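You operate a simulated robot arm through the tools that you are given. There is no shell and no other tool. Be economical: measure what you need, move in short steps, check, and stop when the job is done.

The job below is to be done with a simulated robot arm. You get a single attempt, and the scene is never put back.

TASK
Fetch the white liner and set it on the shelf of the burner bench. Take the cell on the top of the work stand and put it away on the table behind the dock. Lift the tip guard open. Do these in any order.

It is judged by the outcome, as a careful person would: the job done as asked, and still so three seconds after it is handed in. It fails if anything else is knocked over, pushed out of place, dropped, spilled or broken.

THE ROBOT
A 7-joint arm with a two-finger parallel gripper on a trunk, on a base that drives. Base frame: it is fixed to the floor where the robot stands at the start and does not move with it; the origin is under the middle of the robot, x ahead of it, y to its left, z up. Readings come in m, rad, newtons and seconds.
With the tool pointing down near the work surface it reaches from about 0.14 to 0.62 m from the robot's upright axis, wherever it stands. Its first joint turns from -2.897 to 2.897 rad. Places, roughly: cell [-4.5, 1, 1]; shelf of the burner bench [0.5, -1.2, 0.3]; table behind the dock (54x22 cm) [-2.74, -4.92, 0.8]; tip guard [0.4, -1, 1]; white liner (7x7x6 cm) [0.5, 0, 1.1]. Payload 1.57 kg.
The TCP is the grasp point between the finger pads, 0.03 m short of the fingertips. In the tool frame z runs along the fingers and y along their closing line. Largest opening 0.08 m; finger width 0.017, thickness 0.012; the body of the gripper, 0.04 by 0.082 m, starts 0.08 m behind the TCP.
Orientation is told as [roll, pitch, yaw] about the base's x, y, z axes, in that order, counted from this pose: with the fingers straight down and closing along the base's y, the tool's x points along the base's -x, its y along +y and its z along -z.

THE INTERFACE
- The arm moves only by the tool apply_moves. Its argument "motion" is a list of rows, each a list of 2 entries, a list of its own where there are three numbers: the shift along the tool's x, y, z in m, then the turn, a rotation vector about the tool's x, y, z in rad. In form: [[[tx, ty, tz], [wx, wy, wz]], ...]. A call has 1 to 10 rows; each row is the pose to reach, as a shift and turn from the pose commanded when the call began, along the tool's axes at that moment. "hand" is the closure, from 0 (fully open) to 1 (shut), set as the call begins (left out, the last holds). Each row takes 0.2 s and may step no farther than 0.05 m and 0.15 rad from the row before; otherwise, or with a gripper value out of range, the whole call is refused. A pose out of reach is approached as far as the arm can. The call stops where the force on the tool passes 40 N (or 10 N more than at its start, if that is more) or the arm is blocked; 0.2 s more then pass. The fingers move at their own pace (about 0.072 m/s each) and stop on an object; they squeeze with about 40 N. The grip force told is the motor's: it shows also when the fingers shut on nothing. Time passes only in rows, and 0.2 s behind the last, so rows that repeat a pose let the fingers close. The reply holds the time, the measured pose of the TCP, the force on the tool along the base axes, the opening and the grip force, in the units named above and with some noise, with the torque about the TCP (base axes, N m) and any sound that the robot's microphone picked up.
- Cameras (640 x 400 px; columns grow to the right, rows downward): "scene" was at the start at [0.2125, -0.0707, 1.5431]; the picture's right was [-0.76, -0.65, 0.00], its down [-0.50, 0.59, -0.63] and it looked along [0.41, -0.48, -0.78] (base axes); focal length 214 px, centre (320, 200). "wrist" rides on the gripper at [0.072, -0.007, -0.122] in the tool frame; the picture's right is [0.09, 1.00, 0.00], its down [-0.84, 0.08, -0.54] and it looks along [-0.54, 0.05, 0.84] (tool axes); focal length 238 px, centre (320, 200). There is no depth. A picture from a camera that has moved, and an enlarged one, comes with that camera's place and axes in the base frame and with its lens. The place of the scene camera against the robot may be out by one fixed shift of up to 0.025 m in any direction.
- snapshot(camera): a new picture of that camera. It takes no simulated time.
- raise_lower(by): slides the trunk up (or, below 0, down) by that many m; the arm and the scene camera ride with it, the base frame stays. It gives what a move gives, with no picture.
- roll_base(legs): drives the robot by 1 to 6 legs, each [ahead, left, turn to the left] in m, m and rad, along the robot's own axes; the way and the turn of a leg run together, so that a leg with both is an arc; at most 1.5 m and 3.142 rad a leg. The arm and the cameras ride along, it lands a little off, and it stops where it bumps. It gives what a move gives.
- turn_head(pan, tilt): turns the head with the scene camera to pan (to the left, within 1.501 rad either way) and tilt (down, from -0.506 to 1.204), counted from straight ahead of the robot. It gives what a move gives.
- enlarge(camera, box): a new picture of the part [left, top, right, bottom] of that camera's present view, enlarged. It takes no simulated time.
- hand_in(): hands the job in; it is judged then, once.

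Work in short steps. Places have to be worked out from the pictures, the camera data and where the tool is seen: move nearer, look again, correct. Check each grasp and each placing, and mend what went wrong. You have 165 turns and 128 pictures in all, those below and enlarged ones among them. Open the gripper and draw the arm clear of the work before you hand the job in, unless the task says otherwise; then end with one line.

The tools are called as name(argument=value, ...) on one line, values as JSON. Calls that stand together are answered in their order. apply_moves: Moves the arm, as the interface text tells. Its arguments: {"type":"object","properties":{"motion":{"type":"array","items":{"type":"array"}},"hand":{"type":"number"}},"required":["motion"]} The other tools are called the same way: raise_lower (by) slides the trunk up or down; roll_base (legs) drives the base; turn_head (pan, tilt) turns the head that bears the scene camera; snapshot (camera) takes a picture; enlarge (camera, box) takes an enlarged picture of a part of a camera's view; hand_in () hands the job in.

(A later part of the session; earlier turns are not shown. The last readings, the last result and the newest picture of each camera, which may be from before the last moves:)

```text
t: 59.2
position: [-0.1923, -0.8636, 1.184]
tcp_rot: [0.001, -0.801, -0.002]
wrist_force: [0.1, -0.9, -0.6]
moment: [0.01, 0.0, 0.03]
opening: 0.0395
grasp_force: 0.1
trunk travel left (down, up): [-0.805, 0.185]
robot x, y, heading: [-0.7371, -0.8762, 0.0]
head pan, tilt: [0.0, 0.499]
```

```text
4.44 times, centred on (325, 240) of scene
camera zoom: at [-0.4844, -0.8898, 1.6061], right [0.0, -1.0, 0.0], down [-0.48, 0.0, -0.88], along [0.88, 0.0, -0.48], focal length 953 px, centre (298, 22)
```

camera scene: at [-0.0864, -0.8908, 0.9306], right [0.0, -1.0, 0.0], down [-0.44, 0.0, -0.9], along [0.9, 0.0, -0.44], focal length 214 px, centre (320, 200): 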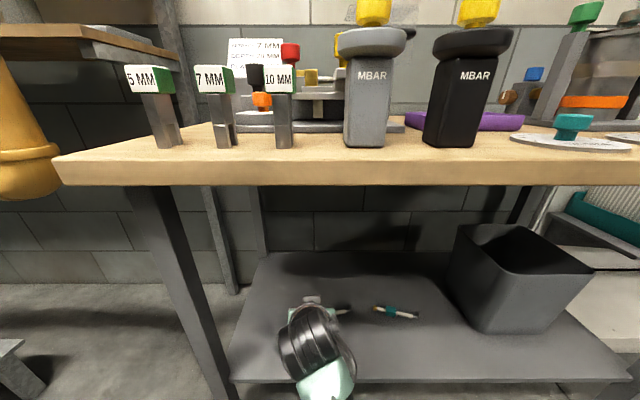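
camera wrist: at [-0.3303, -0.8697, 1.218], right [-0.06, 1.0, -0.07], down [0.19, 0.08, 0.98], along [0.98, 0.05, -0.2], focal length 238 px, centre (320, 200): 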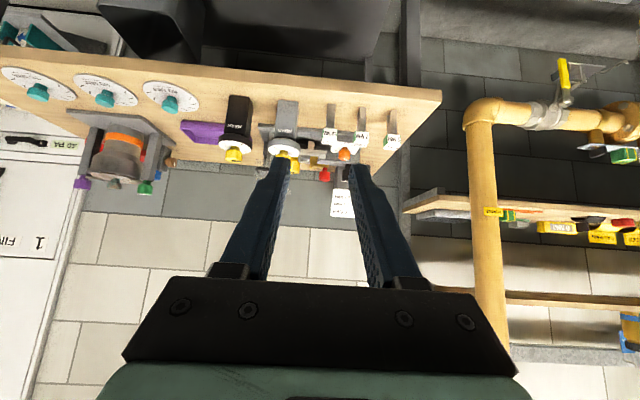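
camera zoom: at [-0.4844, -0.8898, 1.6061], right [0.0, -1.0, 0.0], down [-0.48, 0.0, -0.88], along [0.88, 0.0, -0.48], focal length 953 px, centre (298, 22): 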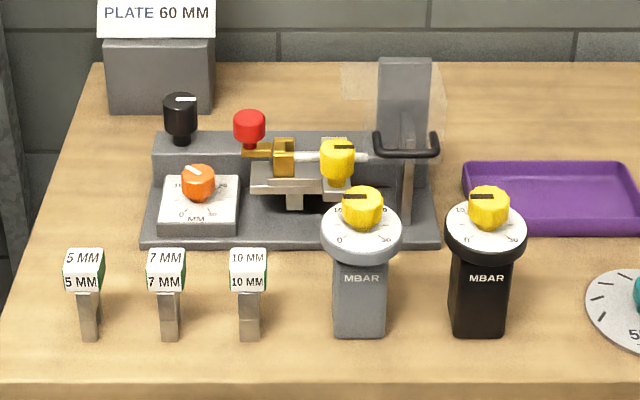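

The guard is a clear shroud at the fixture's right with a black U-handle near (0.38,-1.01,0.97). I drive closer, with the arm high, and look from above.

raise_lower(by=0.15)

roll_base(legs=[[0.3, 0, 0]])

turn_head(pan=-0.2, tilt=0.8)

snapshot(camera="scene")

snapshot(camera="wrist")

```text
t: 61.0
position: [-0.1922, -0.8633, 1.3349]
tcp_rot: [0.002, -0.799, -0.003]
wrist_force: [0.1, -0.4, -0.2]
moment: [0.03, 0.01, -0.01]
opening: 0.0401
grasp_force: 0.0
trunk travel left (down, up): [-0.955, 0.035]
robot x, y, heading: [-0.7376, -0.8743, 0.003]
head pan, tilt: [0.0, 0.499]
```

```text
t: 63.0
position: [0.1006, -0.8647, 1.3345]
tcp_rot: [0.001, -0.8, -0.002]
wrist_force: [-0.1, -0.5, 0.8]
moment: [0.01, 0.0, 0.02]
opening: 0.0402
grasp_force: 0.1
trunk travel left (down, up): [-0.955, 0.035]
robot x, y, heading: [-0.4453, -0.8774, -0.001]
head pan, tilt: [0.0, 0.499]
```

```text
t: 63.8
position: [0.1012, -0.8635, 1.3335]
tcp_rot: [0.0, -0.799, -0.001]
wrist_force: [0.4, 0.0, 0.3]
moment: [0.0, -0.02, 0.0]
opening: 0.04
grasp_force: 0.0
trunk travel left (down, up): [-0.955, 0.035]
robot x, y, heading: [-0.4457, -0.8779, -0.003]
head pan, tilt: [-0.201, 0.799]
```

```text
88 pictures are left
camera scene: at [-0.203, -0.9064, 1.7301], right [-0.2, -0.98, 0.0], down [-0.7, 0.14, -0.7], along [0.68, -0.14, -0.72], focal length 214 px, centre (320, 200)
```

scene: 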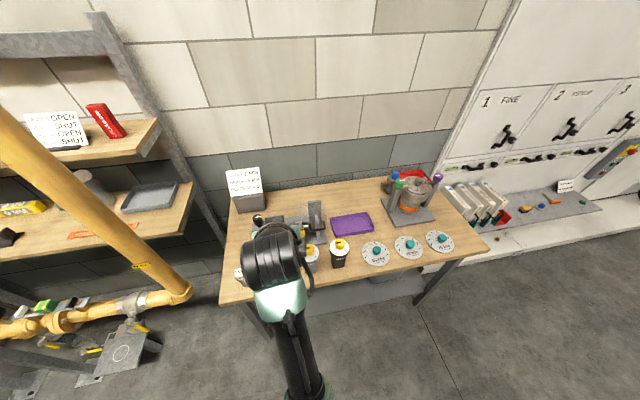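

```text
87 pictures are left
camera wrist: at [-0.0371, -0.8703, 1.3679], right [-0.06, 1.0, -0.07], down [0.19, 0.08, 0.98], along [0.98, 0.05, -0.2], focal length 238 px, centre (320, 200)
```

wrist: 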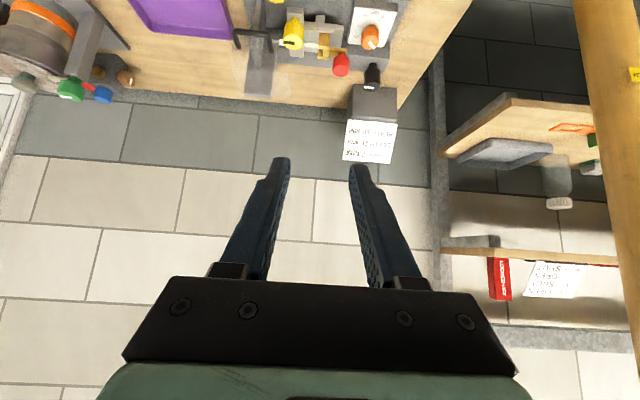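

Tilt the tool back down by 0.5 rad to look down on the fixture with the wrist camera.

apply_moves(motion=[[[0, 0, 0], [0, 0.14, 0]], [[0, 0, 0], [0, 0.28, 0]], [[0, 0, 0], [0, 0.42, 0]], [[0, 0, 0], [0, 0.5, 0]]], hand=0)

snapshot(camera="wrist")

enlarge(camera="scene", box=[230, 160, 390, 270])

```text
t: 64.8
position: [0.1009, -0.8647, 1.3346]
tcp_rot: [0.001, -0.296, -0.003]
wrist_force: [0.3, 0.7, -0.6]
moment: [-0.01, 0.01, -0.02]
opening: 0.0797
grasp_force: 0.0
trunk travel left (down, up): [-0.955, 0.035]
robot x, y, heading: [-0.4461, -0.8764, 0.002]
head pan, tilt: [-0.201, 0.799]
```

```text
86 pictures are left
camera wrist: at [-0.0041, -0.8711, 1.4302], right [-0.08, 1.0, -0.03], down [0.64, 0.08, 0.76], along [0.76, 0.05, -0.65], focal length 238 px, centre (320, 200)
```

wrist: 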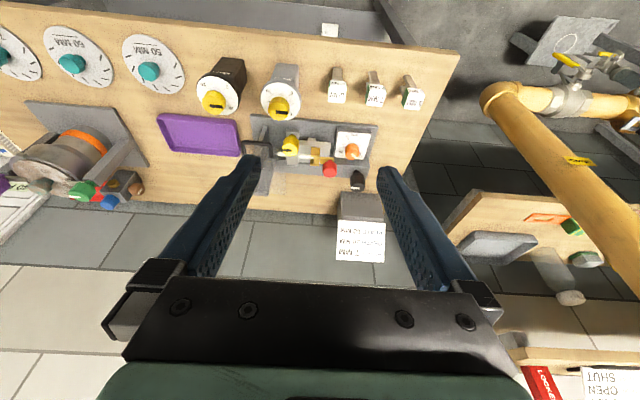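

```text
3.64 times, centred on (310, 215) of scene
camera zoom: at [-0.2029, -0.9071, 1.73], right [-0.2, -0.98, 0.0], down [-0.7, 0.14, -0.7], along [0.68, -0.14, -0.72], focal length 780 px, centre (356, 146)
```

zoom: 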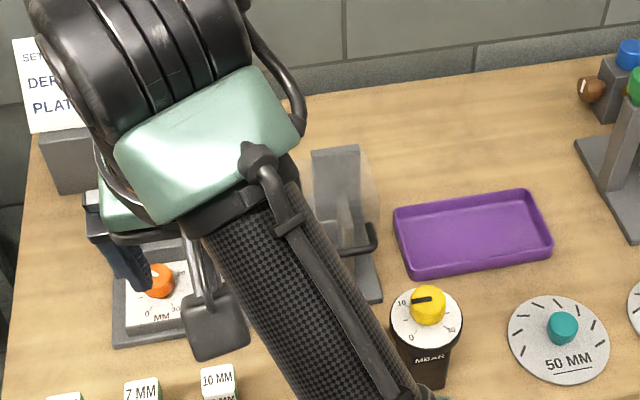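

enlarge(camera="wrist", box=[220, 100, 400, 220])

```text
3.33 times, centred on (310, 160) of wrist
camera zoom: at [-0.0041, -0.8711, 1.4302], right [-0.08, 1.0, -0.03], down [0.64, 0.08, 0.76], along [0.76, 0.05, -0.65], focal length 794 px, centre (353, 333)
```

zoom: 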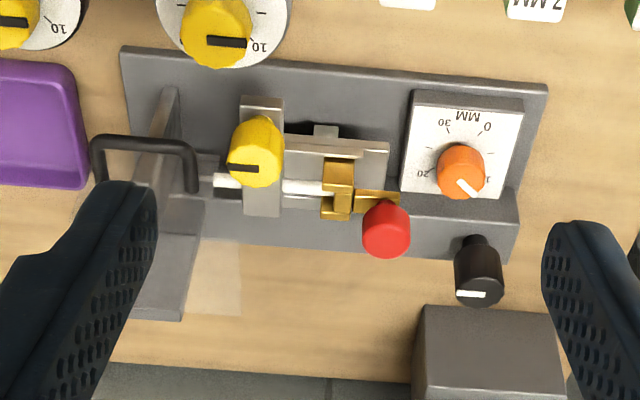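

Move the hand right 0.14 m so the guard shows between the fingers.

apply_moves(motion=[[[0, -0.047, 0], [0, 0, 0]], [[0, -0.094, 0], [0, 0, 0]], [[0, -0.14, 0], [0, 0, 0]]])

enlarge(camera="wrist", box=[220, 70, 430, 210])

enlarge(camera="scene", box=[230, 160, 390, 270])

```text
t: 65.6
position: [0.1017, -1.0059, 1.332]
tcp_rot: [0.002, -0.3, 0.0]
wrist_force: [-0.2, 0.1, 0.5]
moment: [0.0, 0.01, -0.08]
opening: 0.0802
grasp_force: 0.0
trunk travel left (down, up): [-0.955, 0.035]
robot x, y, heading: [-0.4464, -0.8799, -0.003]
head pan, tilt: [-0.201, 0.799]
```

```text
2.86 times, centred on (325, 140) of wrist
camera zoom: at [-0.0031, -1.0127, 1.4285], right [-0.09, 1.0, -0.03], down [0.64, 0.08, 0.76], along [0.76, 0.05, -0.64], focal length 681 px, centre (306, 371)
```

zoom: 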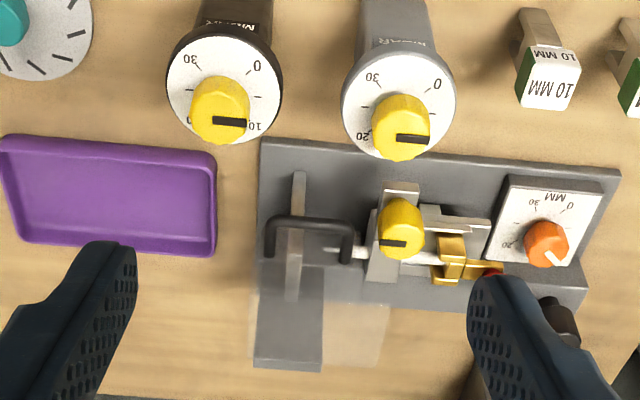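

```text
3.64 times, centred on (310, 215) of scene
camera zoom: at [-0.2035, -0.907, 1.7301], right [-0.2, -0.98, 0.0], down [-0.7, 0.14, -0.7], along [0.68, -0.14, -0.72], focal length 780 px, centre (356, 146)
```

zoom: 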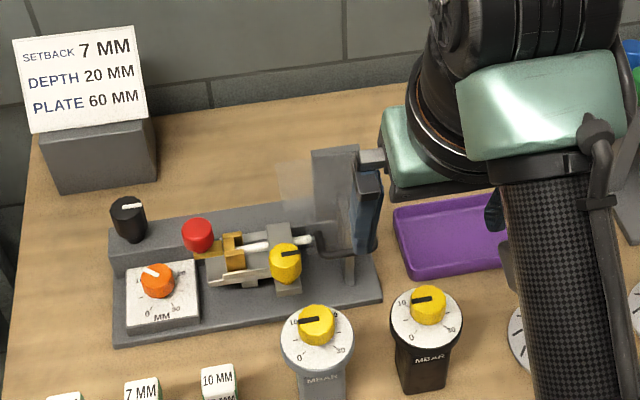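

I need a side view. Drive right 0.45 m turning 0.6 rad left, arm high over the bench edge.

roll_base(legs=[[0, -0.5, 0], [0, 0, 0.6]])

turn_head(pan=0.15, tilt=0.8)

snapshot(camera="scene")

snapshot(camera="wrist")

```text
t: 70.1
position: [0.0803, -1.1727, 1.3336]
tcp_rot: [-0.002, -0.299, 0.583]
wrist_force: [-0.5, -1.0, -0.2]
moment: [-0.01, 0.01, -0.02]
opening: 0.0802
grasp_force: 0.1
trunk travel left (down, up): [-0.955, 0.035]
robot x, y, heading: [-0.4482, -1.3667, 0.58]
head pan, tilt: [-0.201, 0.799]
```

```text
t: 71.0
position: [0.0792, -1.1707, 1.3329]
tcp_rot: [0.0, -0.3, 0.584]
wrist_force: [-0.1, -0.1, -0.3]
moment: [-0.01, 0.0, 0.0]
opening: 0.08
grasp_force: 0.0
trunk travel left (down, up): [-0.955, 0.035]
robot x, y, heading: [-0.4493, -1.3649, 0.586]
head pan, tilt: [0.15, 0.799]
```

```text
81 pictures are left
camera scene: at [-0.2528, -1.2322, 1.7301], right [0.67, -0.74, 0.0], down [-0.53, -0.48, -0.7], along [0.52, 0.47, -0.72], focal length 214 px, centre (320, 200)
```

scene: 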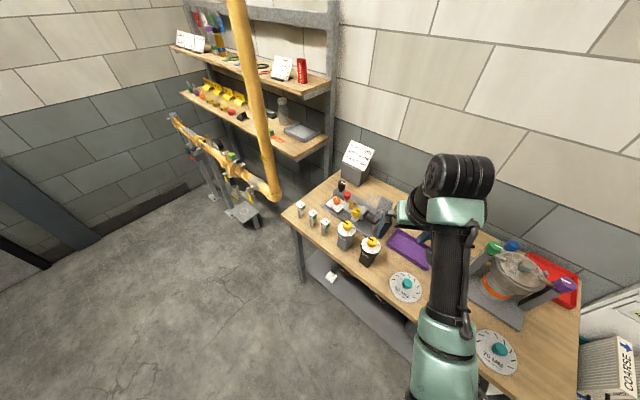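

```text
80 pictures are left
camera wrist: at [-0.0047, -1.2346, 1.4288], right [-0.62, 0.78, -0.03], down [0.49, 0.42, 0.77], along [0.61, 0.46, -0.64], focal length 238 px, centre (320, 200)
```

wrist: 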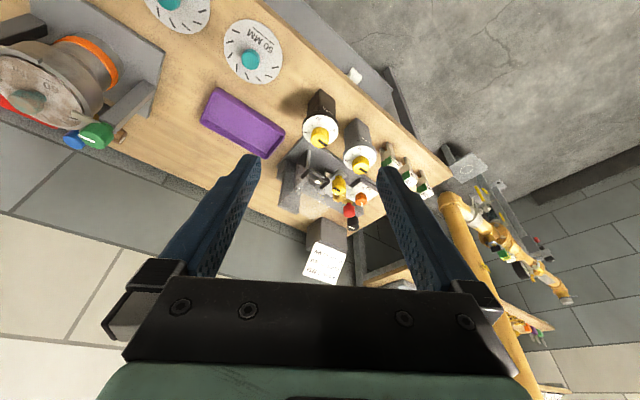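

enlarge(camera="scene", box=[310, 165, 410, 240])

enlarge(camera="wrist", box=[260, 120, 380, 220])

```text
5.33 times, centred on (360, 202) of scene
camera zoom: at [-0.2528, -1.2322, 1.7301], right [0.67, -0.74, 0.0], down [-0.53, -0.48, -0.7], along [0.52, 0.47, -0.72], focal length 1144 px, centre (107, 187)
```

zoom: 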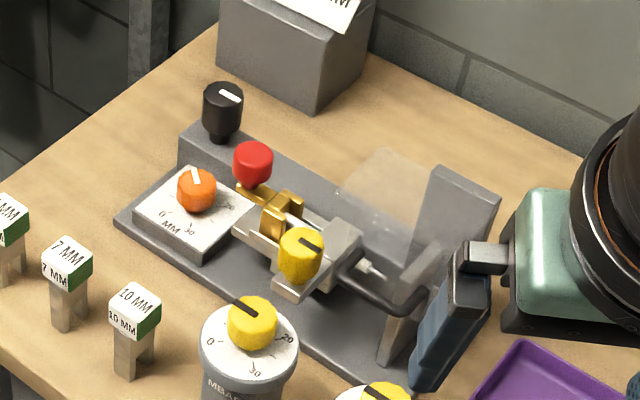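

```text
4.00 times, centred on (320, 170) of wrist
camera zoom: at [-0.0047, -1.2346, 1.4288], right [-0.62, 0.78, -0.03], down [0.49, 0.42, 0.77], along [0.61, 0.46, -0.64], focal length 953 px, centre (320, 320)
```

zoom: 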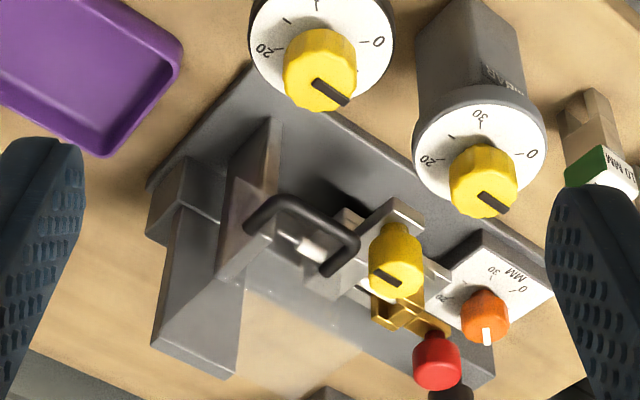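

The handle bar triangulates to (0.333, -0.990, 0.995), and the clear panel seems to rise behind it to z≈1.1. I tilt the tool up and lower the trunk for a more level side view to find the hinge.

apply_moves(motion=[[[0, 0, 0], [0, -0.14, 0]], [[0, 0, 0], [0, -0.28, 0]], [[0, 0, 0], [0, -0.42, 0]], [[0, 0, 0], [0, -0.5, 0]]])

raise_lower(by=-0.15)

enlarge(camera="wrist", box=[220, 40, 420, 180])

snapshot(camera="scene")

```text
t: 72.0
position: [0.0781, -1.1726, 1.3339]
tcp_rot: [-0.002, -0.802, 0.583]
wrist_force: [-0.6, -0.6, 0.3]
moment: [0.0, 0.02, 0.02]
opening: 0.0799
grasp_force: 0.1
trunk travel left (down, up): [-0.955, 0.035]
robot x, y, heading: [-0.4482, -1.3672, 0.578]
head pan, tilt: [0.15, 0.799]
```

```text
t: 73.7
position: [0.0791, -1.1723, 1.1832]
tcp_rot: [-0.002, -0.799, 0.583]
wrist_force: [0.0, -0.1, -0.2]
moment: [-0.02, -0.02, 0.04]
opening: 0.08
grasp_force: 0.0
trunk travel left (down, up): [-0.805, 0.185]
robot x, y, heading: [-0.4452, -1.3694, 0.579]
head pan, tilt: [0.15, 0.799]
```

```text
2.86 times, centred on (320, 110) of wrist
camera zoom: at [-0.0325, -1.253, 1.217], right [-0.6, 0.8, -0.07], down [0.12, 0.17, 0.98], along [0.79, 0.58, -0.2], focal length 681 px, centre (320, 457)
```

zoom: 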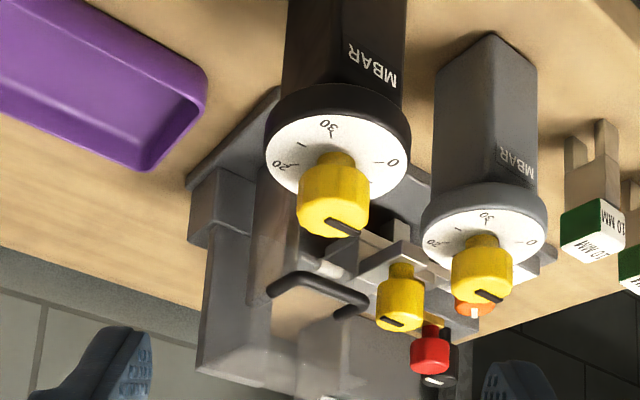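

```text
76 pictures are left
camera scene: at [-0.2529, -1.2321, 1.5801], right [0.67, -0.74, 0.0], down [-0.53, -0.48, -0.7], along [0.52, 0.47, -0.72], focal length 214 px, centre (320, 200)
```

scene: 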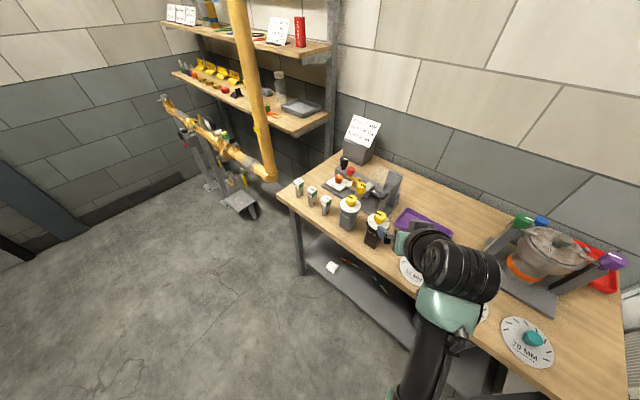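

enlarge(camera="scene", box=[320, 140, 440, 230])

enlarge(camera="wrist", box=[260, 110, 360, 190])

```text
4.44 times, centred on (380, 185) of scene
camera zoom: at [-0.2529, -1.2321, 1.5801], right [0.67, -0.74, 0.0], down [-0.53, -0.48, -0.7], along [0.52, 0.47, -0.72], focal length 953 px, centre (53, 267)
```

zoom: 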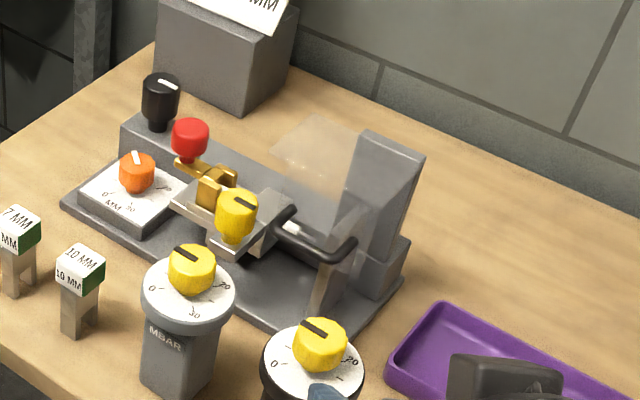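

```text
5.00 times, centred on (310, 150) of wrist
camera zoom: at [-0.0325, -1.253, 1.217], right [-0.6, 0.8, -0.07], down [0.12, 0.17, 0.98], along [0.79, 0.58, -0.2], focal length 1192 px, centre (370, 450)
```

zoom: 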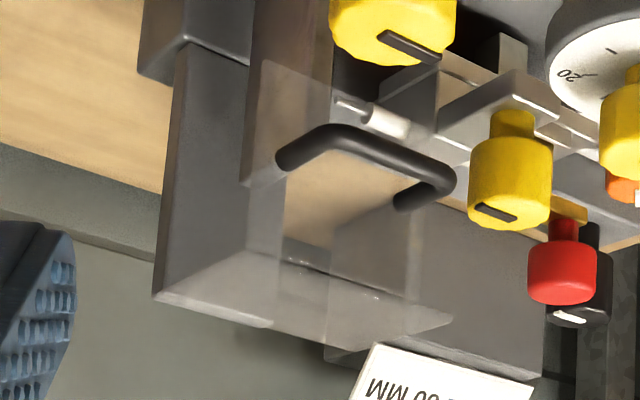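

Now clear: a clear box (front + top panels), hinged along y near the grey post top (x≈0.43, z≈1.05), with a U-handle bar at (0.333,-0.99,0.995). I return to face the bench squarely with the hand in line at y≈-0.99.

raise_lower(by=0.15)

roll_base(legs=[[0, 0, -0.58], [0, 0.5, 0], [0.08, 0, 0]])

snapshot(camera="wrist")

```text
t: 75.5
position: [0.0795, -1.1717, 1.3332]
tcp_rot: [0.0, -0.799, 0.583]
wrist_force: [-0.3, 0.4, 0.7]
moment: [-0.01, -0.02, 0.02]
opening: 0.08
grasp_force: 0.0
trunk travel left (down, up): [-0.955, 0.035]
robot x, y, heading: [-0.4466, -1.3703, 0.58]
head pan, tilt: [0.15, 0.799]
```

```text
t: 80.6
position: [0.1738, -0.9964, 1.3341]
tcp_rot: [-0.001, -0.8, 0.011]
wrist_force: [0.8, -0.2, 0.3]
moment: [0.01, 0.01, -0.01]
opening: 0.0799
grasp_force: 0.0
trunk travel left (down, up): [-0.955, 0.035]
robot x, y, heading: [-0.3742, -0.8727, 0.011]
head pan, tilt: [0.15, 0.799]
```

```text
73 pictures are left
camera wrist: at [0.0356, -1.0043, 1.3674], right [-0.07, 1.0, -0.07], down [0.19, 0.08, 0.98], along [0.98, 0.06, -0.2], focal length 238 px, centre (320, 200)
```

wrist: 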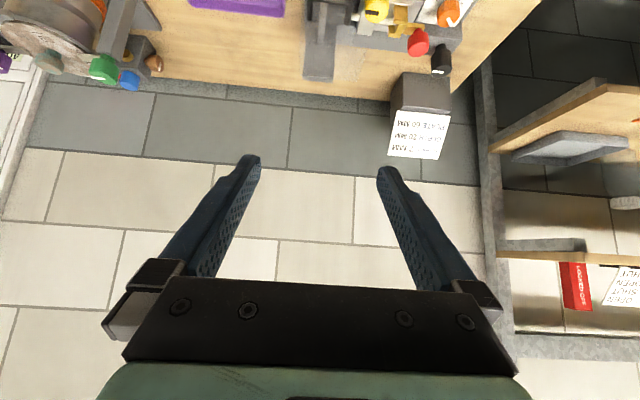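

Roll the tool 90° about its own axis so the fingers straddle the bar (closing in the x–z plane).

apply_moves(motion=[[[0, 0, 0], [0, 0, 0.15]], [[0, 0, 0], [0, 0, 0.3]], [[0, 0, 0], [0, 0, 0.45]], [[0, 0, 0], [0, 0, 0.6]], [[0, 0, 0], [0, 0, 0.75]], [[0, 0, 0], [0, 0, 0.9]], [[0, 0, 0], [0, 0, 1.05]], [[0, 0, 0], [0, 0, 1.2]], [[0, 0, 0], [0, 0, 1.35]], [[0, 0, 0], [0, 0, 1.5]]])

snapshot(camera="wrist")

```text
t: 82.8
position: [0.1742, -0.9961, 1.3337]
tcp_rot: [0.799, -0.049, -1.515]
wrist_force: [-0.9, 0.3, -0.6]
moment: [0.0, -0.01, 0.0]
opening: 0.0801
grasp_force: 0.0
trunk travel left (down, up): [-0.955, 0.035]
robot x, y, heading: [-0.3711, -0.8742, 0.006]
head pan, tilt: [0.15, 0.799]
```

```text
72 pictures are left
camera wrist: at [0.0774, -0.9253, 1.41], right [0.69, 0.17, 0.71], down [-0.29, -0.83, 0.47], along [0.67, -0.53, -0.52], focal length 238 px, centre (320, 200)
```

wrist: 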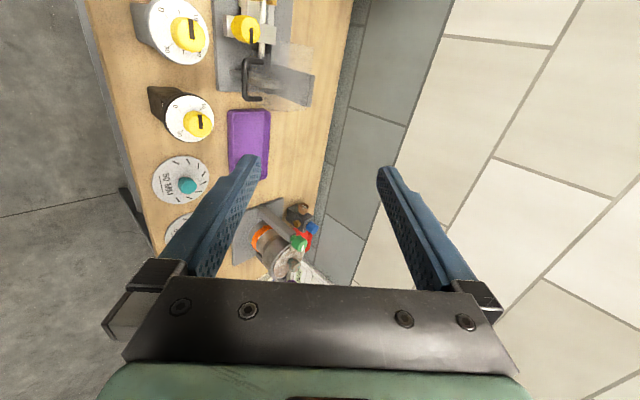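

The guard is visible from the left side. Move nearer along the approach line, finishing the roll.

apply_moves(motion=[[[0.0, -0.025, 0.04], [0, 0, 0.07]], [[0.003, -0.05, 0.08], [0, 0, 0.07]], [[0.005, -0.075, 0.12], [0, 0, 0.07]], [[0.006, -0.1, 0.161], [0, 0, 0.07]]], hand=0.4)

snapshot(camera="wrist")

snapshot(camera="scene")

```text
t: 83.8
position: [0.2199, -0.9964, 1.152]
tcp_rot: [0.801, 0.0, -1.563]
wrist_force: [1.0, -0.6, 0.4]
moment: [-0.01, -0.01, 0.03]
opening: 0.0477
grasp_force: 0.0
trunk travel left (down, up): [-0.955, 0.035]
robot x, y, heading: [-0.3769, -0.8707, 0.014]
head pan, tilt: [0.15, 0.799]
```

```text
71 pictures are left
camera wrist: at [0.1271, -0.9257, 1.2311], right [0.69, 0.1, 0.71], down [-0.33, -0.84, 0.43], along [0.64, -0.53, -0.55], focal length 238 px, centre (320, 200)
```

wrist: 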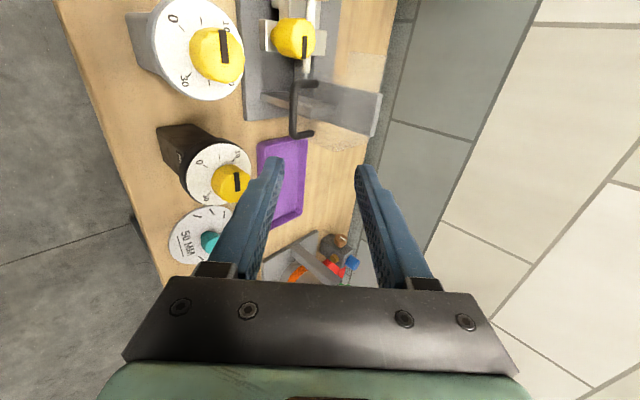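

```text
70 pictures are left
camera scene: at [-0.1309, -0.8731, 1.73], right [0.16, -0.99, 0.0], down [-0.71, -0.11, -0.7], along [0.69, 0.11, -0.72], focal length 214 px, centre (320, 200)
```

scene: 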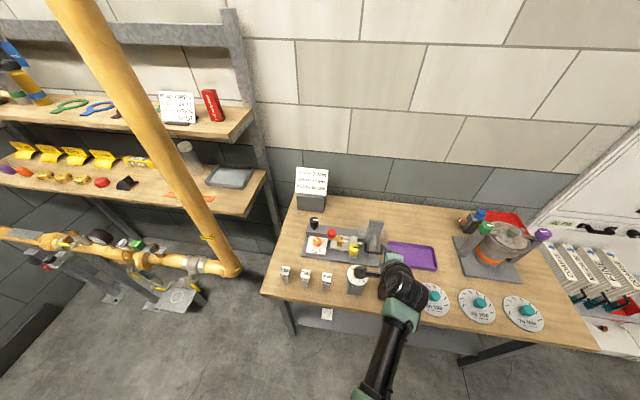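

Bar re-measured at (0.333,-0.99,0.994). Approach to 6 cm short of the grasp with the opening at 2.4 cm.

apply_moves(motion=[[[0.002, -0.012, 0.03], [0, 0, 0]], [[0.004, -0.024, 0.06], [0, 0, 0]], [[0.006, -0.034, 0.1], [0, 0, 0]], [[0.006, -0.034, 0.125], [0, 0, 0]]], hand=0.68)

snapshot(camera="wrist")

```text
t: 84.8
position: [0.2868, -0.9934, 1.0368]
tcp_rot: [0.803, -0.001, -1.562]
wrist_force: [-0.4, 0.0, -0.3]
moment: [0.04, 0.01, 0.0]
opening: 0.0255
grasp_force: 0.0
trunk travel left (down, up): [-0.955, 0.035]
robot x, y, heading: [-0.3765, -0.8772, 0.007]
head pan, tilt: [0.15, 0.799]
```

```text
69 pictures are left
camera wrist: at [0.1937, -0.921, 1.1164], right [0.69, 0.1, 0.72], down [-0.33, -0.84, 0.43], along [0.64, -0.54, -0.55], focal length 238 px, centre (320, 200)
```

wrist: 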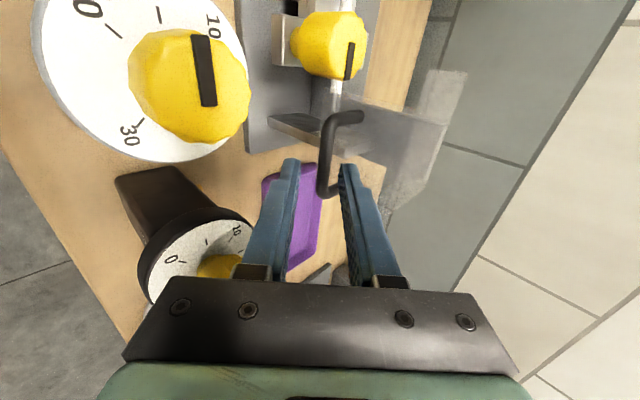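

Bar is nearly centred, ≈5–6 cm ahead of TCP. Advance 4 cm and check.

apply_moves(motion=[[[0.002, 0.001, 0.015], [0, 0, 0]], [[0.003, 0.002, 0.028], [0, 0, 0]], [[0.003, 0.002, 0.038], [0, 0, 0]]])

enlarge(camera="wrist", box=[220, 80, 460, 280])

```text
t: 85.6
position: [0.2901, -0.9908, 1.0324]
tcp_rot: [0.799, -0.004, -1.563]
wrist_force: [-0.2, 0.3, -0.1]
moment: [0.05, 0.01, 0.0]
opening: 0.0255
grasp_force: 0.1
out of reach, approached as far as the arm can: row 1, 2, 3
trunk travel left (down, up): [-0.955, 0.035]
robot x, y, heading: [-0.3752, -0.8742, 0.012]
head pan, tilt: [0.15, 0.799]
```

```text
2.00 times, centred on (340, 180) of wrist
camera zoom: at [0.1974, -0.9188, 1.1123], right [0.69, 0.1, 0.71], down [-0.33, -0.84, 0.44], along [0.64, -0.54, -0.55], focal length 477 px, centre (280, 240)
```

zoom: 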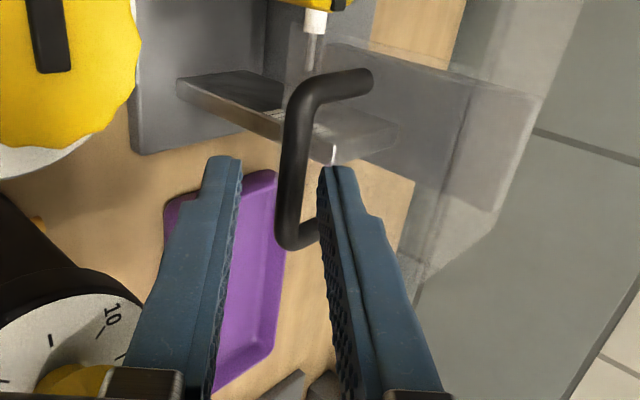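

Out of reach at this stance. Retract the hand 10 cm, drive 0.11 m ahead, and come back.

apply_moves(motion=[[[0, -0.003, -0.04], [0, 0, 0]], [[0, -0.015, -0.075], [0, 0, 0]], [[0, -0.028, -0.112], [0, 0, 0]]])

roll_base(legs=[[0.11, 0, 0]])

snapshot(camera="wrist")

```text
t: 86.4
position: [0.2676, -1.0172, 1.0197]
tcp_rot: [0.801, -0.002, -1.561]
wrist_force: [-0.8, 0.0, -1.1]
moment: [-0.02, -0.01, 0.02]
opening: 0.0257
grasp_force: 0.0
out of reach, approached as far as the arm can: row 1, 2, 3
trunk travel left (down, up): [-0.955, 0.035]
robot x, y, heading: [-0.3728, -0.8736, 0.009]
head pan, tilt: [0.15, 0.799]
```

```text
t: 87.3
position: [0.286, -1.0176, 1.0217]
tcp_rot: [0.803, 0.001, -1.558]
wrist_force: [-34.7, 2.2, 30.2]
moment: [-0.11, -0.58, 0.05]
opening: 0.0236
grasp_force: 0.2
trunk travel left (down, up): [-0.955, 0.035]
robot x, y, heading: [-0.3464, -0.8727, 0.011]
head pan, tilt: [0.15, 0.799]
stopped in leg 1: the force on the tool passed its limit at 573 N (the readings are from after the stop); the commanded pose is now the measured one
```

```text
67 pictures are left
camera wrist: at [0.1918, -0.9465, 1.1025], right [0.69, 0.1, 0.72], down [-0.33, -0.84, 0.43], along [0.65, -0.53, -0.55], focal length 238 px, centre (320, 200)
```

wrist: 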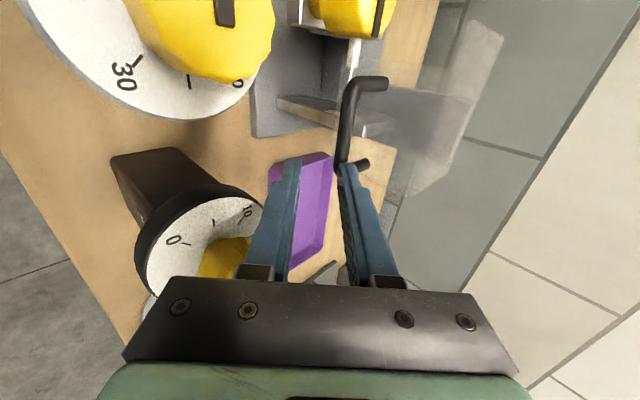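

The arm didn't retract as asked and the finger pressed the bar. I drive back 0.15 m at once and check nothing shifted.

roll_base(legs=[[-0.18, 0, 0]])

snapshot(camera="wrist")

enlarge(camera="scene", box=[260, 150, 440, 270])

```text
t: 88.8
position: [0.1115, -1.0164, 1.0164]
tcp_rot: [0.795, 0.004, -1.553]
wrist_force: [-0.5, -0.1, -0.6]
moment: [0.03, -0.02, -0.01]
opening: 0.0256
grasp_force: 0.1
trunk travel left (down, up): [-0.955, 0.035]
robot x, y, heading: [-0.5324, -0.8758, 0.013]
head pan, tilt: [0.15, 0.799]
```

```text
66 pictures are left
camera wrist: at [0.0187, -0.947, 1.0974], right [0.7, 0.1, 0.71], down [-0.32, -0.84, 0.43], along [0.64, -0.53, -0.56], focal length 238 px, centre (320, 200)
```

wrist: 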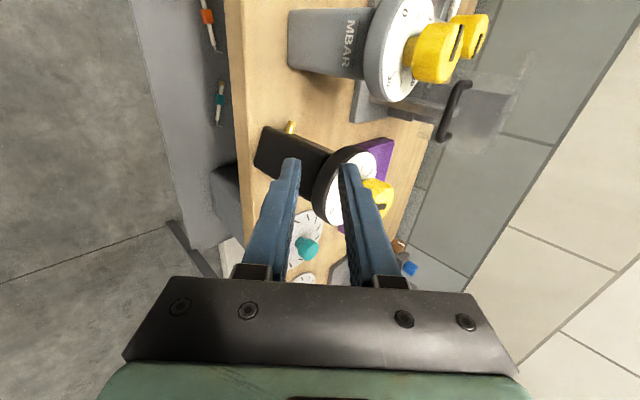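

```text
3.33 times, centred on (350, 210) of scene
camera zoom: at [-0.2841, -0.8739, 1.7298], right [0.16, -0.99, 0.0], down [-0.71, -0.12, -0.7], along [0.69, 0.11, -0.72], focal length 715 px, centre (220, 167)
```

zoom: 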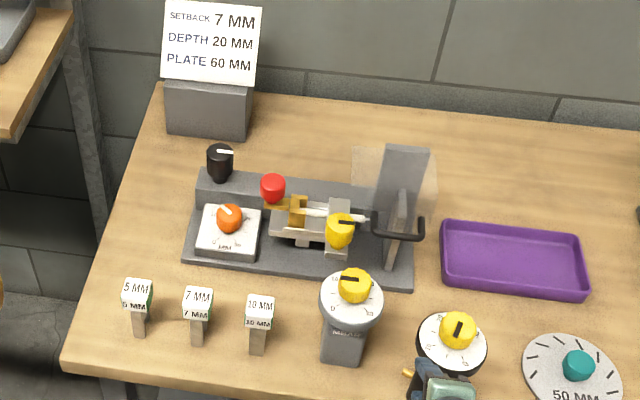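

The fixture looks unmoved, but the black gauge seems turned. I enlarge it.

enlarge(camera="scene", box=[330, 215, 410, 275])

enlarge(camera="wrist", box=[240, 60, 420, 240])

```text
6.67 times, centred on (370, 245) of scene
camera zoom: at [-0.2841, -0.8739, 1.7298], right [0.16, -0.99, 0.0], down [-0.71, -0.12, -0.7], along [0.69, 0.11, -0.72], focal length 1430 px, centre (-13, -100)
```

zoom: 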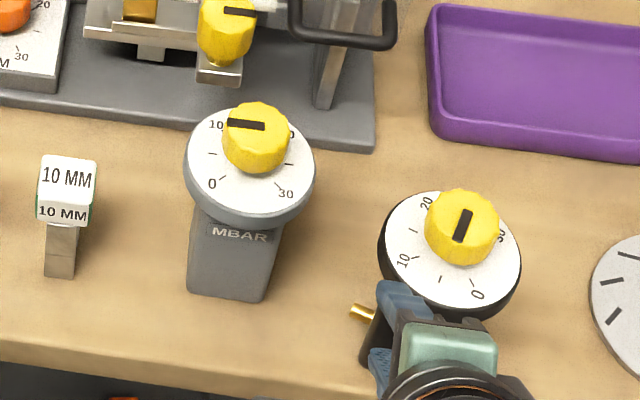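

```text
2.22 times, centred on (330, 150) of wrist
camera zoom: at [0.0187, -0.947, 1.0974], right [0.7, 0.1, 0.71], down [-0.32, -0.84, 0.43], along [0.64, -0.53, -0.56], focal length 530 px, centre (298, 311)
```

zoom: 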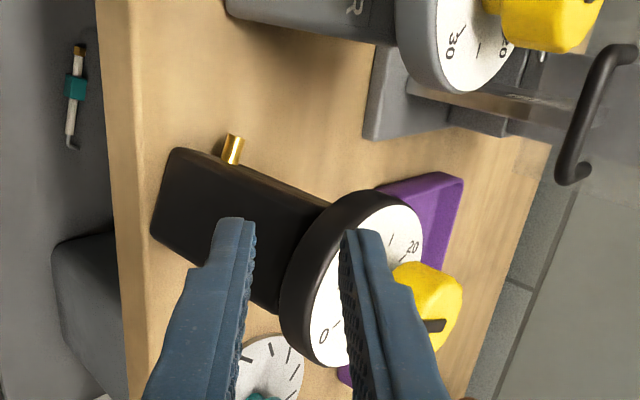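

The black gauge was caught on the way out: turned about +90° and pulled ≈4 cm forward, still standing. I must put it back. First back clear by 0.25 m.

roll_base(legs=[[-0.25, 0, 0]])

enlarge(camera="scene", box=[260, 130, 440, 260])

```text
t: 90.6
position: [-0.1331, -1.0208, 1.0173]
tcp_rot: [0.796, 0.004, -1.558]
wrist_force: [0.1, 0.8, -0.2]
moment: [-0.01, 0.02, 0.01]
opening: 0.0255
grasp_force: 0.1
trunk travel left (down, up): [-0.955, 0.035]
robot x, y, heading: [-0.7755, -0.8783, 0.014]
head pan, tilt: [0.15, 0.799]
```

```text
3.08 times, centred on (350, 195) of scene
camera zoom: at [-0.5305, -0.877, 1.73], right [0.16, -0.99, 0.0], down [-0.71, -0.11, -0.7], along [0.69, 0.11, -0.72], focal length 660 px, centre (228, 215)
```

zoom: 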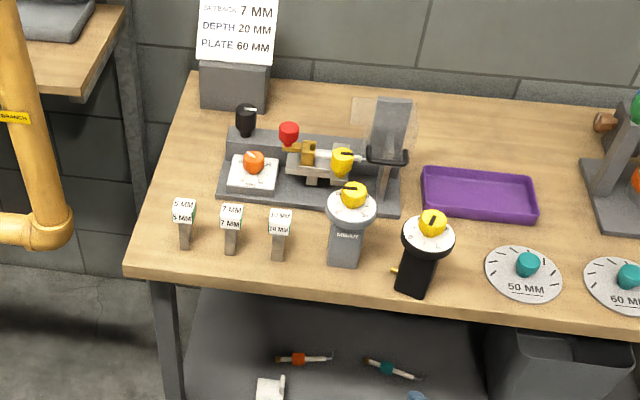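

Black gauge stands upright at ≈(0.20,-1.06); it belongs at (0.245,-1.062), turned back 90°. Bring the hand up and back first.

apply_moves(motion=[[[0, 0.015, -0.042], [0, 0, 0]], [[0, 0.03, -0.084], [0, 0, 0]], [[0, 0.045, -0.126], [0, 0, 0]], [[0, 0.06, -0.168], [0, 0, 0]], [[0, 0.074, -0.211], [0, 0, 0]]], hand=0)

```text
t: 91.8
position: [-0.0874, -1.0957, 1.1147]
tcp_rot: [0.795, 0.005, -1.555]
wrist_force: [-1.1, -0.5, -0.2]
moment: [-0.05, -0.04, 0.02]
opening: 0.08
grasp_force: 0.1
out of reach, approached as far as the arm can: row 1, 2, 3, 4, 5
trunk travel left (down, up): [-0.955, 0.035]
robot x, y, heading: [-0.7749, -0.882, 0.011]
head pan, tilt: [0.15, 0.799]
```

The arm is at a joint limit in this roll; unroll the tool now.

apply_moves(motion=[[[0, 0, 0], [0, 0, -0.15]], [[0, 0, 0], [0, 0, -0.3]], [[0, 0, 0], [0, 0, -0.45]], [[0, 0, 0], [0, 0, -0.6]], [[0, 0, 0], [0, 0, -0.75]], [[0, 0, 0], [0, 0, -0.9]], [[0, 0, 0], [0, 0, -1.05]], [[0, 0, 0], [0, 0, -1.2]], [[0, 0, 0], [0, 0, -1.35]], [[0, 0, 0], [0, 0, -1.5]]])

```text
t: 94.0
position: [-0.0854, -1.0983, 1.1164]
tcp_rot: [0.075, -0.793, -0.085]
wrist_force: [0.1, 0.2, -0.3]
moment: [-0.01, -0.03, -0.01]
opening: 0.0795
grasp_force: 0.0
trunk travel left (down, up): [-0.955, 0.035]
robot x, y, heading: [-0.7735, -0.8796, 0.014]
head pan, tilt: [0.15, 0.799]
```

Good. Now retract toward (−0.28, −0.9, 1.17) while pitching the tool to vertical.

apply_moves(motion=[[[0.015, 0.028, -0.025], [0, 0.113, 0]], [[0.03, 0.056, -0.05], [0, 0.226, 0]], [[0.045, 0.084, -0.075], [0, 0.339, 0]], [[0.06, 0.112, -0.1], [0, 0.452, 0]], [[0.075, 0.14, -0.127], [0, 0.565, 0]], [[0.09, 0.17, -0.152], [0, 0.678, 0]], [[0.103, 0.2, -0.178], [0, 0.79, 0]]])

snapshot(camera="wrist")

```text
t: 95.6
position: [-0.1576, -0.9034, 1.1311]
tcp_rot: [0.051, 0.002, -0.035]
wrist_force: [-1.1, -0.6, 0.3]
moment: [0.01, 0.01, -0.04]
opening: 0.0802
grasp_force: 0.1
out of reach, approached as far as the arm can: row 1, 2, 3, 4, 5, 6, 7
trunk travel left (down, up): [-0.955, 0.035]
robot x, y, heading: [-0.7769, -0.8854, 0.012]
head pan, tilt: [0.15, 0.799]
```

```text
61 pictures are left
camera wrist: at [-0.2306, -0.9146, 1.2521], right [-0.06, 1.0, 0.05], down [0.84, 0.02, 0.55], along [0.54, 0.08, -0.84], focal length 238 px, centre (320, 200)
```

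wrist: 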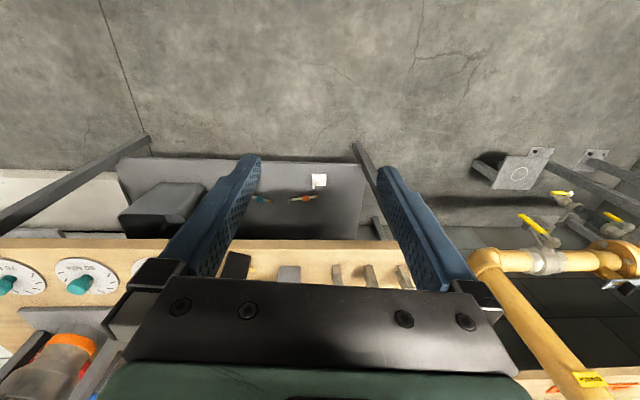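

Tool is vertical. Test freedom: move up 0.12 and back 0.08.

apply_moves(motion=[[[0.02, 0, -0.03], [-0.05, 0, 0]], [[0.04, 0, -0.06], [-0.05, 0, 0.03]], [[0.06, 0, -0.09], [-0.05, 0, 0.03]], [[0.08, 0, -0.12], [-0.05, 0, 0.03]]])

```text
t: 96.6
position: [-0.1296, -0.9229, 1.2309]
tcp_rot: [0.105, 0.001, -0.064]
wrist_force: [-0.2, -0.3, -0.5]
moment: [0.0, -0.01, -0.03]
opening: 0.0799
grasp_force: 0.1
out of reach, approached as far as the arm can: row 1, 2, 3, 4
trunk travel left (down, up): [-0.955, 0.035]
robot x, y, heading: [-0.7756, -0.88, 0.009]
head pan, tilt: [0.15, 0.799]
```

apply_moves(motion=[[[0, 0, -0.04], [0.1, 0, 0.0]], [[0, 0, -0.08], [0.1, 0, 0]], [[0, 0, -0.12], [0.1, 0, 0]], [[0, 0, -0.16], [0.1, 0, 0]], [[0, 0, -0.2], [0.1, 0, 0]]])

snapshot(camera="scene")

```text
t: 97.8
position: [-0.122, -0.9393, 1.4308]
tcp_rot: [0.005, -0.001, -0.065]
wrist_force: [0.6, -0.1, 0.4]
moment: [0.01, -0.02, 0.01]
opening: 0.08
grasp_force: 0.0
out of reach, approached as far as the arm can: row 1, 2, 3, 4, 5
trunk travel left (down, up): [-0.955, 0.035]
robot x, y, heading: [-0.7753, -0.8746, 0.01]
head pan, tilt: [0.15, 0.799]
```

```text
60 pictures are left
camera scene: at [-0.5322, -0.8773, 1.7302], right [0.16, -0.99, 0.0], down [-0.71, -0.11, -0.7], along [0.69, 0.11, -0.72], focal length 214 px, centre (320, 200)
```

scene: 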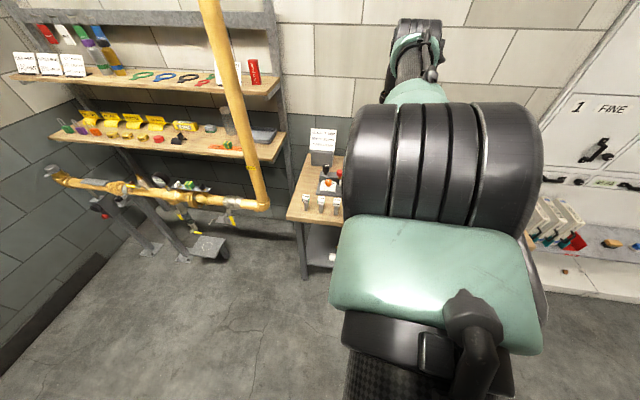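

Arm is high now; try to draw it back 0.2 m.

apply_moves(motion=[[[0.04, 0, 0], [0, 0, 0]], [[0.08, 0, 0], [0, 0, 0]], [[0.12, 0, 0], [0, 0, 0]], [[0.16, 0, 0], [0, 0, 0]], [[0.2, 0, 0], [0, 0, 0]]])

snapshot(camera="scene")

```text
t: 99.0
position: [-0.1259, -0.9435, 1.4528]
tcp_rot: [0.005, 0.001, -0.063]
wrist_force: [-0.3, -0.5, -0.6]
moment: [0.0, 0.01, 0.0]
opening: 0.0803
grasp_force: 0.1
out of reach, approached as far as the arm can: row 1, 2, 3, 4, 5
trunk travel left (down, up): [-0.955, 0.035]
robot x, y, heading: [-0.7749, -0.8784, 0.004]
head pan, tilt: [0.15, 0.799]
```

```text
59 pictures are left
camera scene: at [-0.5321, -0.8772, 1.7302], right [0.16, -0.99, 0.0], down [-0.71, -0.11, -0.7], along [0.69, 0.11, -0.72], focal length 214 px, centre (320, 200)
```

scene: 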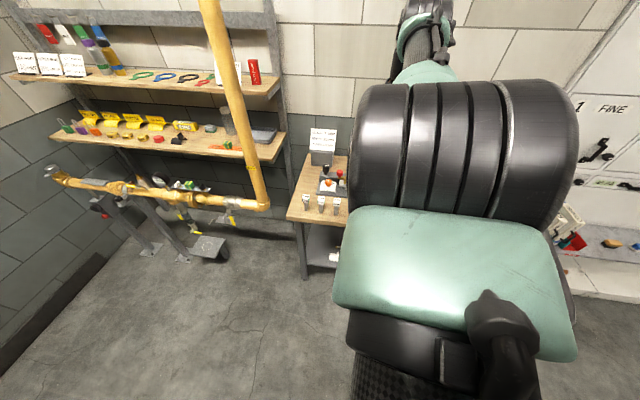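

A joint seems saturated. Test whether moving sideways (to the right/back, like the initial pose) is free.

apply_moves(motion=[[[0, -0.04, 0], [0, 0, 0]], [[0, -0.08, 0], [0, 0, 0]], [[0, -0.12, 0], [0, 0, 0]], [[0.02, -0.16, 0], [0, 0, 0]], [[0.04, -0.2, 0], [0, 0, 0]], [[0.06, -0.24, 0], [0, 0, 0]], [[0.09, -0.27, 0], [0, 0, 0]], [[0.12, -0.3, 0], [0, 0, 0]]])

snapshot(camera="scene")

```text
t: 100.8
position: [-0.2509, -1.2498, 1.4515]
tcp_rot: [0.007, 0.002, -0.064]
wrist_force: [0.8, -0.8, 0.6]
moment: [0.0, -0.01, 0.02]
opening: 0.0802
grasp_force: 0.0
out of reach, approached as far as the arm can: row 2, 3, 4, 7, 8
trunk travel left (down, up): [-0.955, 0.035]
robot x, y, heading: [-0.7769, -0.8797, 0.01]
head pan, tilt: [0.15, 0.799]
```

```text
58 pictures are left
camera scene: at [-0.532, -0.8783, 1.7302], right [0.16, -0.99, 0.0], down [-0.71, -0.11, -0.7], along [0.69, 0.11, -0.72], focal length 214 px, centre (320, 200)
```

scene: 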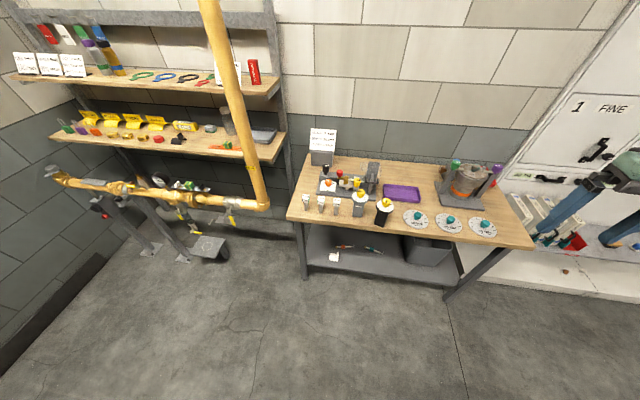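

It moves here. Continue to the starting-like pose (0.15 ahead, 0.48 right), which should reset the elbow.

apply_moves(motion=[[[0.04, -0.01, 0], [0, 0, 0]], [[0.08, -0.02, 0], [0, 0, 0]], [[0.12, -0.03, 0], [0, 0, 0]], [[0.16, -0.05, 0], [0, 0, 0]], [[0.2, -0.06, 0], [0, 0, 0]], [[0.24, -0.08, 0], [0, 0, 0]], [[0.28, -0.09, 0], [0, 0, 0]], [[0.32, -0.1, 0], [0, 0, 0]], [[0.36, -0.1, 0], [0, 0, 0]]])

turn_head(pan=-1.0, tilt=0.6)

snapshot(camera="scene")

```text
t: 102.8
position: [-0.5825, -1.4501, 1.4801]
tcp_rot: [0.006, -0.002, -0.065]
wrist_force: [-0.8, -0.6, 0.2]
moment: [0.02, 0.01, 0.0]
opening: 0.0801
grasp_force: 0.2
out of reach, approached as far as the arm can: row 1, 2, 3, 4, 5, 6, 7, 8, 9
trunk travel left (down, up): [-0.955, 0.035]
robot x, y, heading: [-0.7763, -0.8784, 0.013]
head pan, tilt: [0.15, 0.799]
```

```text
t: 104.2
position: [-0.58, -1.45, 1.4794]
tcp_rot: [0.007, -0.002, -0.065]
wrist_force: [-0.5, 0.8, -0.4]
moment: [0.0, -0.01, 0.03]
opening: 0.08
grasp_force: 0.2
trunk travel left (down, up): [-0.955, 0.035]
robot x, y, heading: [-0.7734, -0.8797, 0.009]
head pan, tilt: [-1.0, 0.6]
```

```text
57 pictures are left
camera scene: at [-0.5623, -0.9637, 1.7469], right [-0.84, -0.55, 0.0], down [-0.31, 0.47, -0.82], along [0.45, -0.69, -0.57], focal length 214 px, centre (320, 200)
```

scene: 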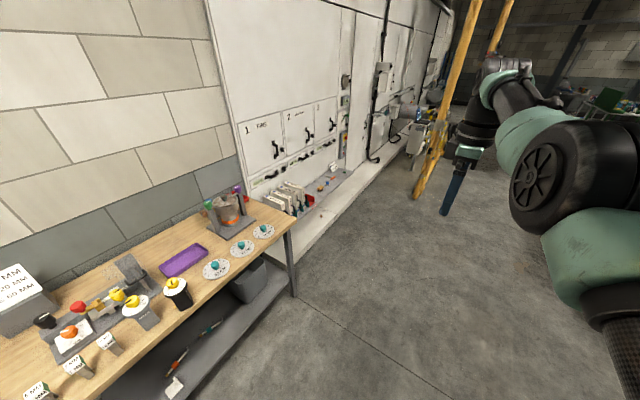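

Still limited inward. Try yawing the tool ±, to unload the saturated joint: first wz −0.6 with a retract.

apply_moves(motion=[[[0, 0, 0], [0, 0, -0.15]], [[0, 0, 0], [0, 0, -0.3]], [[0, 0, 0], [0, 0, -0.45]], [[0, 0, 0], [0, 0, -0.6]], [[0, 0.04, 0], [0, 0, -0.6]], [[0, 0.08, 0], [0, 0, -0.6]], [[0, 0.12, 0], [0, 0, -0.6]]])

```text
t: 105.8
position: [-0.5573, -1.4404, 1.4934]
tcp_rot: [0.004, -0.005, 0.536]
wrist_force: [0.5, 0.0, -0.1]
moment: [-0.02, 0.03, 0.01]
opening: 0.0802
grasp_force: 0.2
out of reach, approached as far as the arm can: row 4, 5, 6, 7
trunk travel left (down, up): [-0.955, 0.035]
robot x, y, heading: [-0.7759, -0.8778, 0.013]
head pan, tilt: [-1.0, 0.6]
```

apply_moves(motion=[[[0, 0, 0], [0, 0, 0.15]], [[0, 0, 0], [0, 0, 0.3]], [[0, 0, 0], [0, 0, 0.45]], [[0, 0, 0], [0, 0, 0.6]], [[0, 0, 0], [0, 0, 0.75]], [[0, 0, 0], [0, 0, 0.9]], [[0, 0, 0], [0, 0, 1.05]], [[0, 0, 0], [0, 0, 1.2]]])

apply_moves(motion=[[[-0.02, 0.02, 0], [0, 0, 0]], [[-0.04, 0.04, 0], [0, 0, 0]], [[-0.06, 0.06, 0], [0, 0, 0]], [[-0.08, 0.08, 0], [0, 0, 0]]])

```text
t: 107.5
position: [-0.5563, -1.4406, 1.4926]
tcp_rot: [0.005, 0.0, -0.669]
wrist_force: [0.6, 0.1, 1.1]
moment: [-0.03, -0.03, 0.02]
opening: 0.0797
grasp_force: 0.2
trunk travel left (down, up): [-0.955, 0.035]
robot x, y, heading: [-0.772, -0.8777, 0.013]
head pan, tilt: [-1.0, 0.6]
```

```text
t: 108.5
position: [-0.4609, -1.4062, 1.4885]
tcp_rot: [0.004, 0.001, -0.664]
wrist_force: [0.5, -0.7, 0.4]
moment: [-0.01, 0.02, -0.01]
opening: 0.0797
grasp_force: 0.1
out of reach, approached as far as the arm can: row 2, 3, 4
trunk travel left (down, up): [-0.955, 0.035]
robot x, y, heading: [-0.772, -0.8783, 0.01]
head pan, tilt: [-1.0, 0.6]
```

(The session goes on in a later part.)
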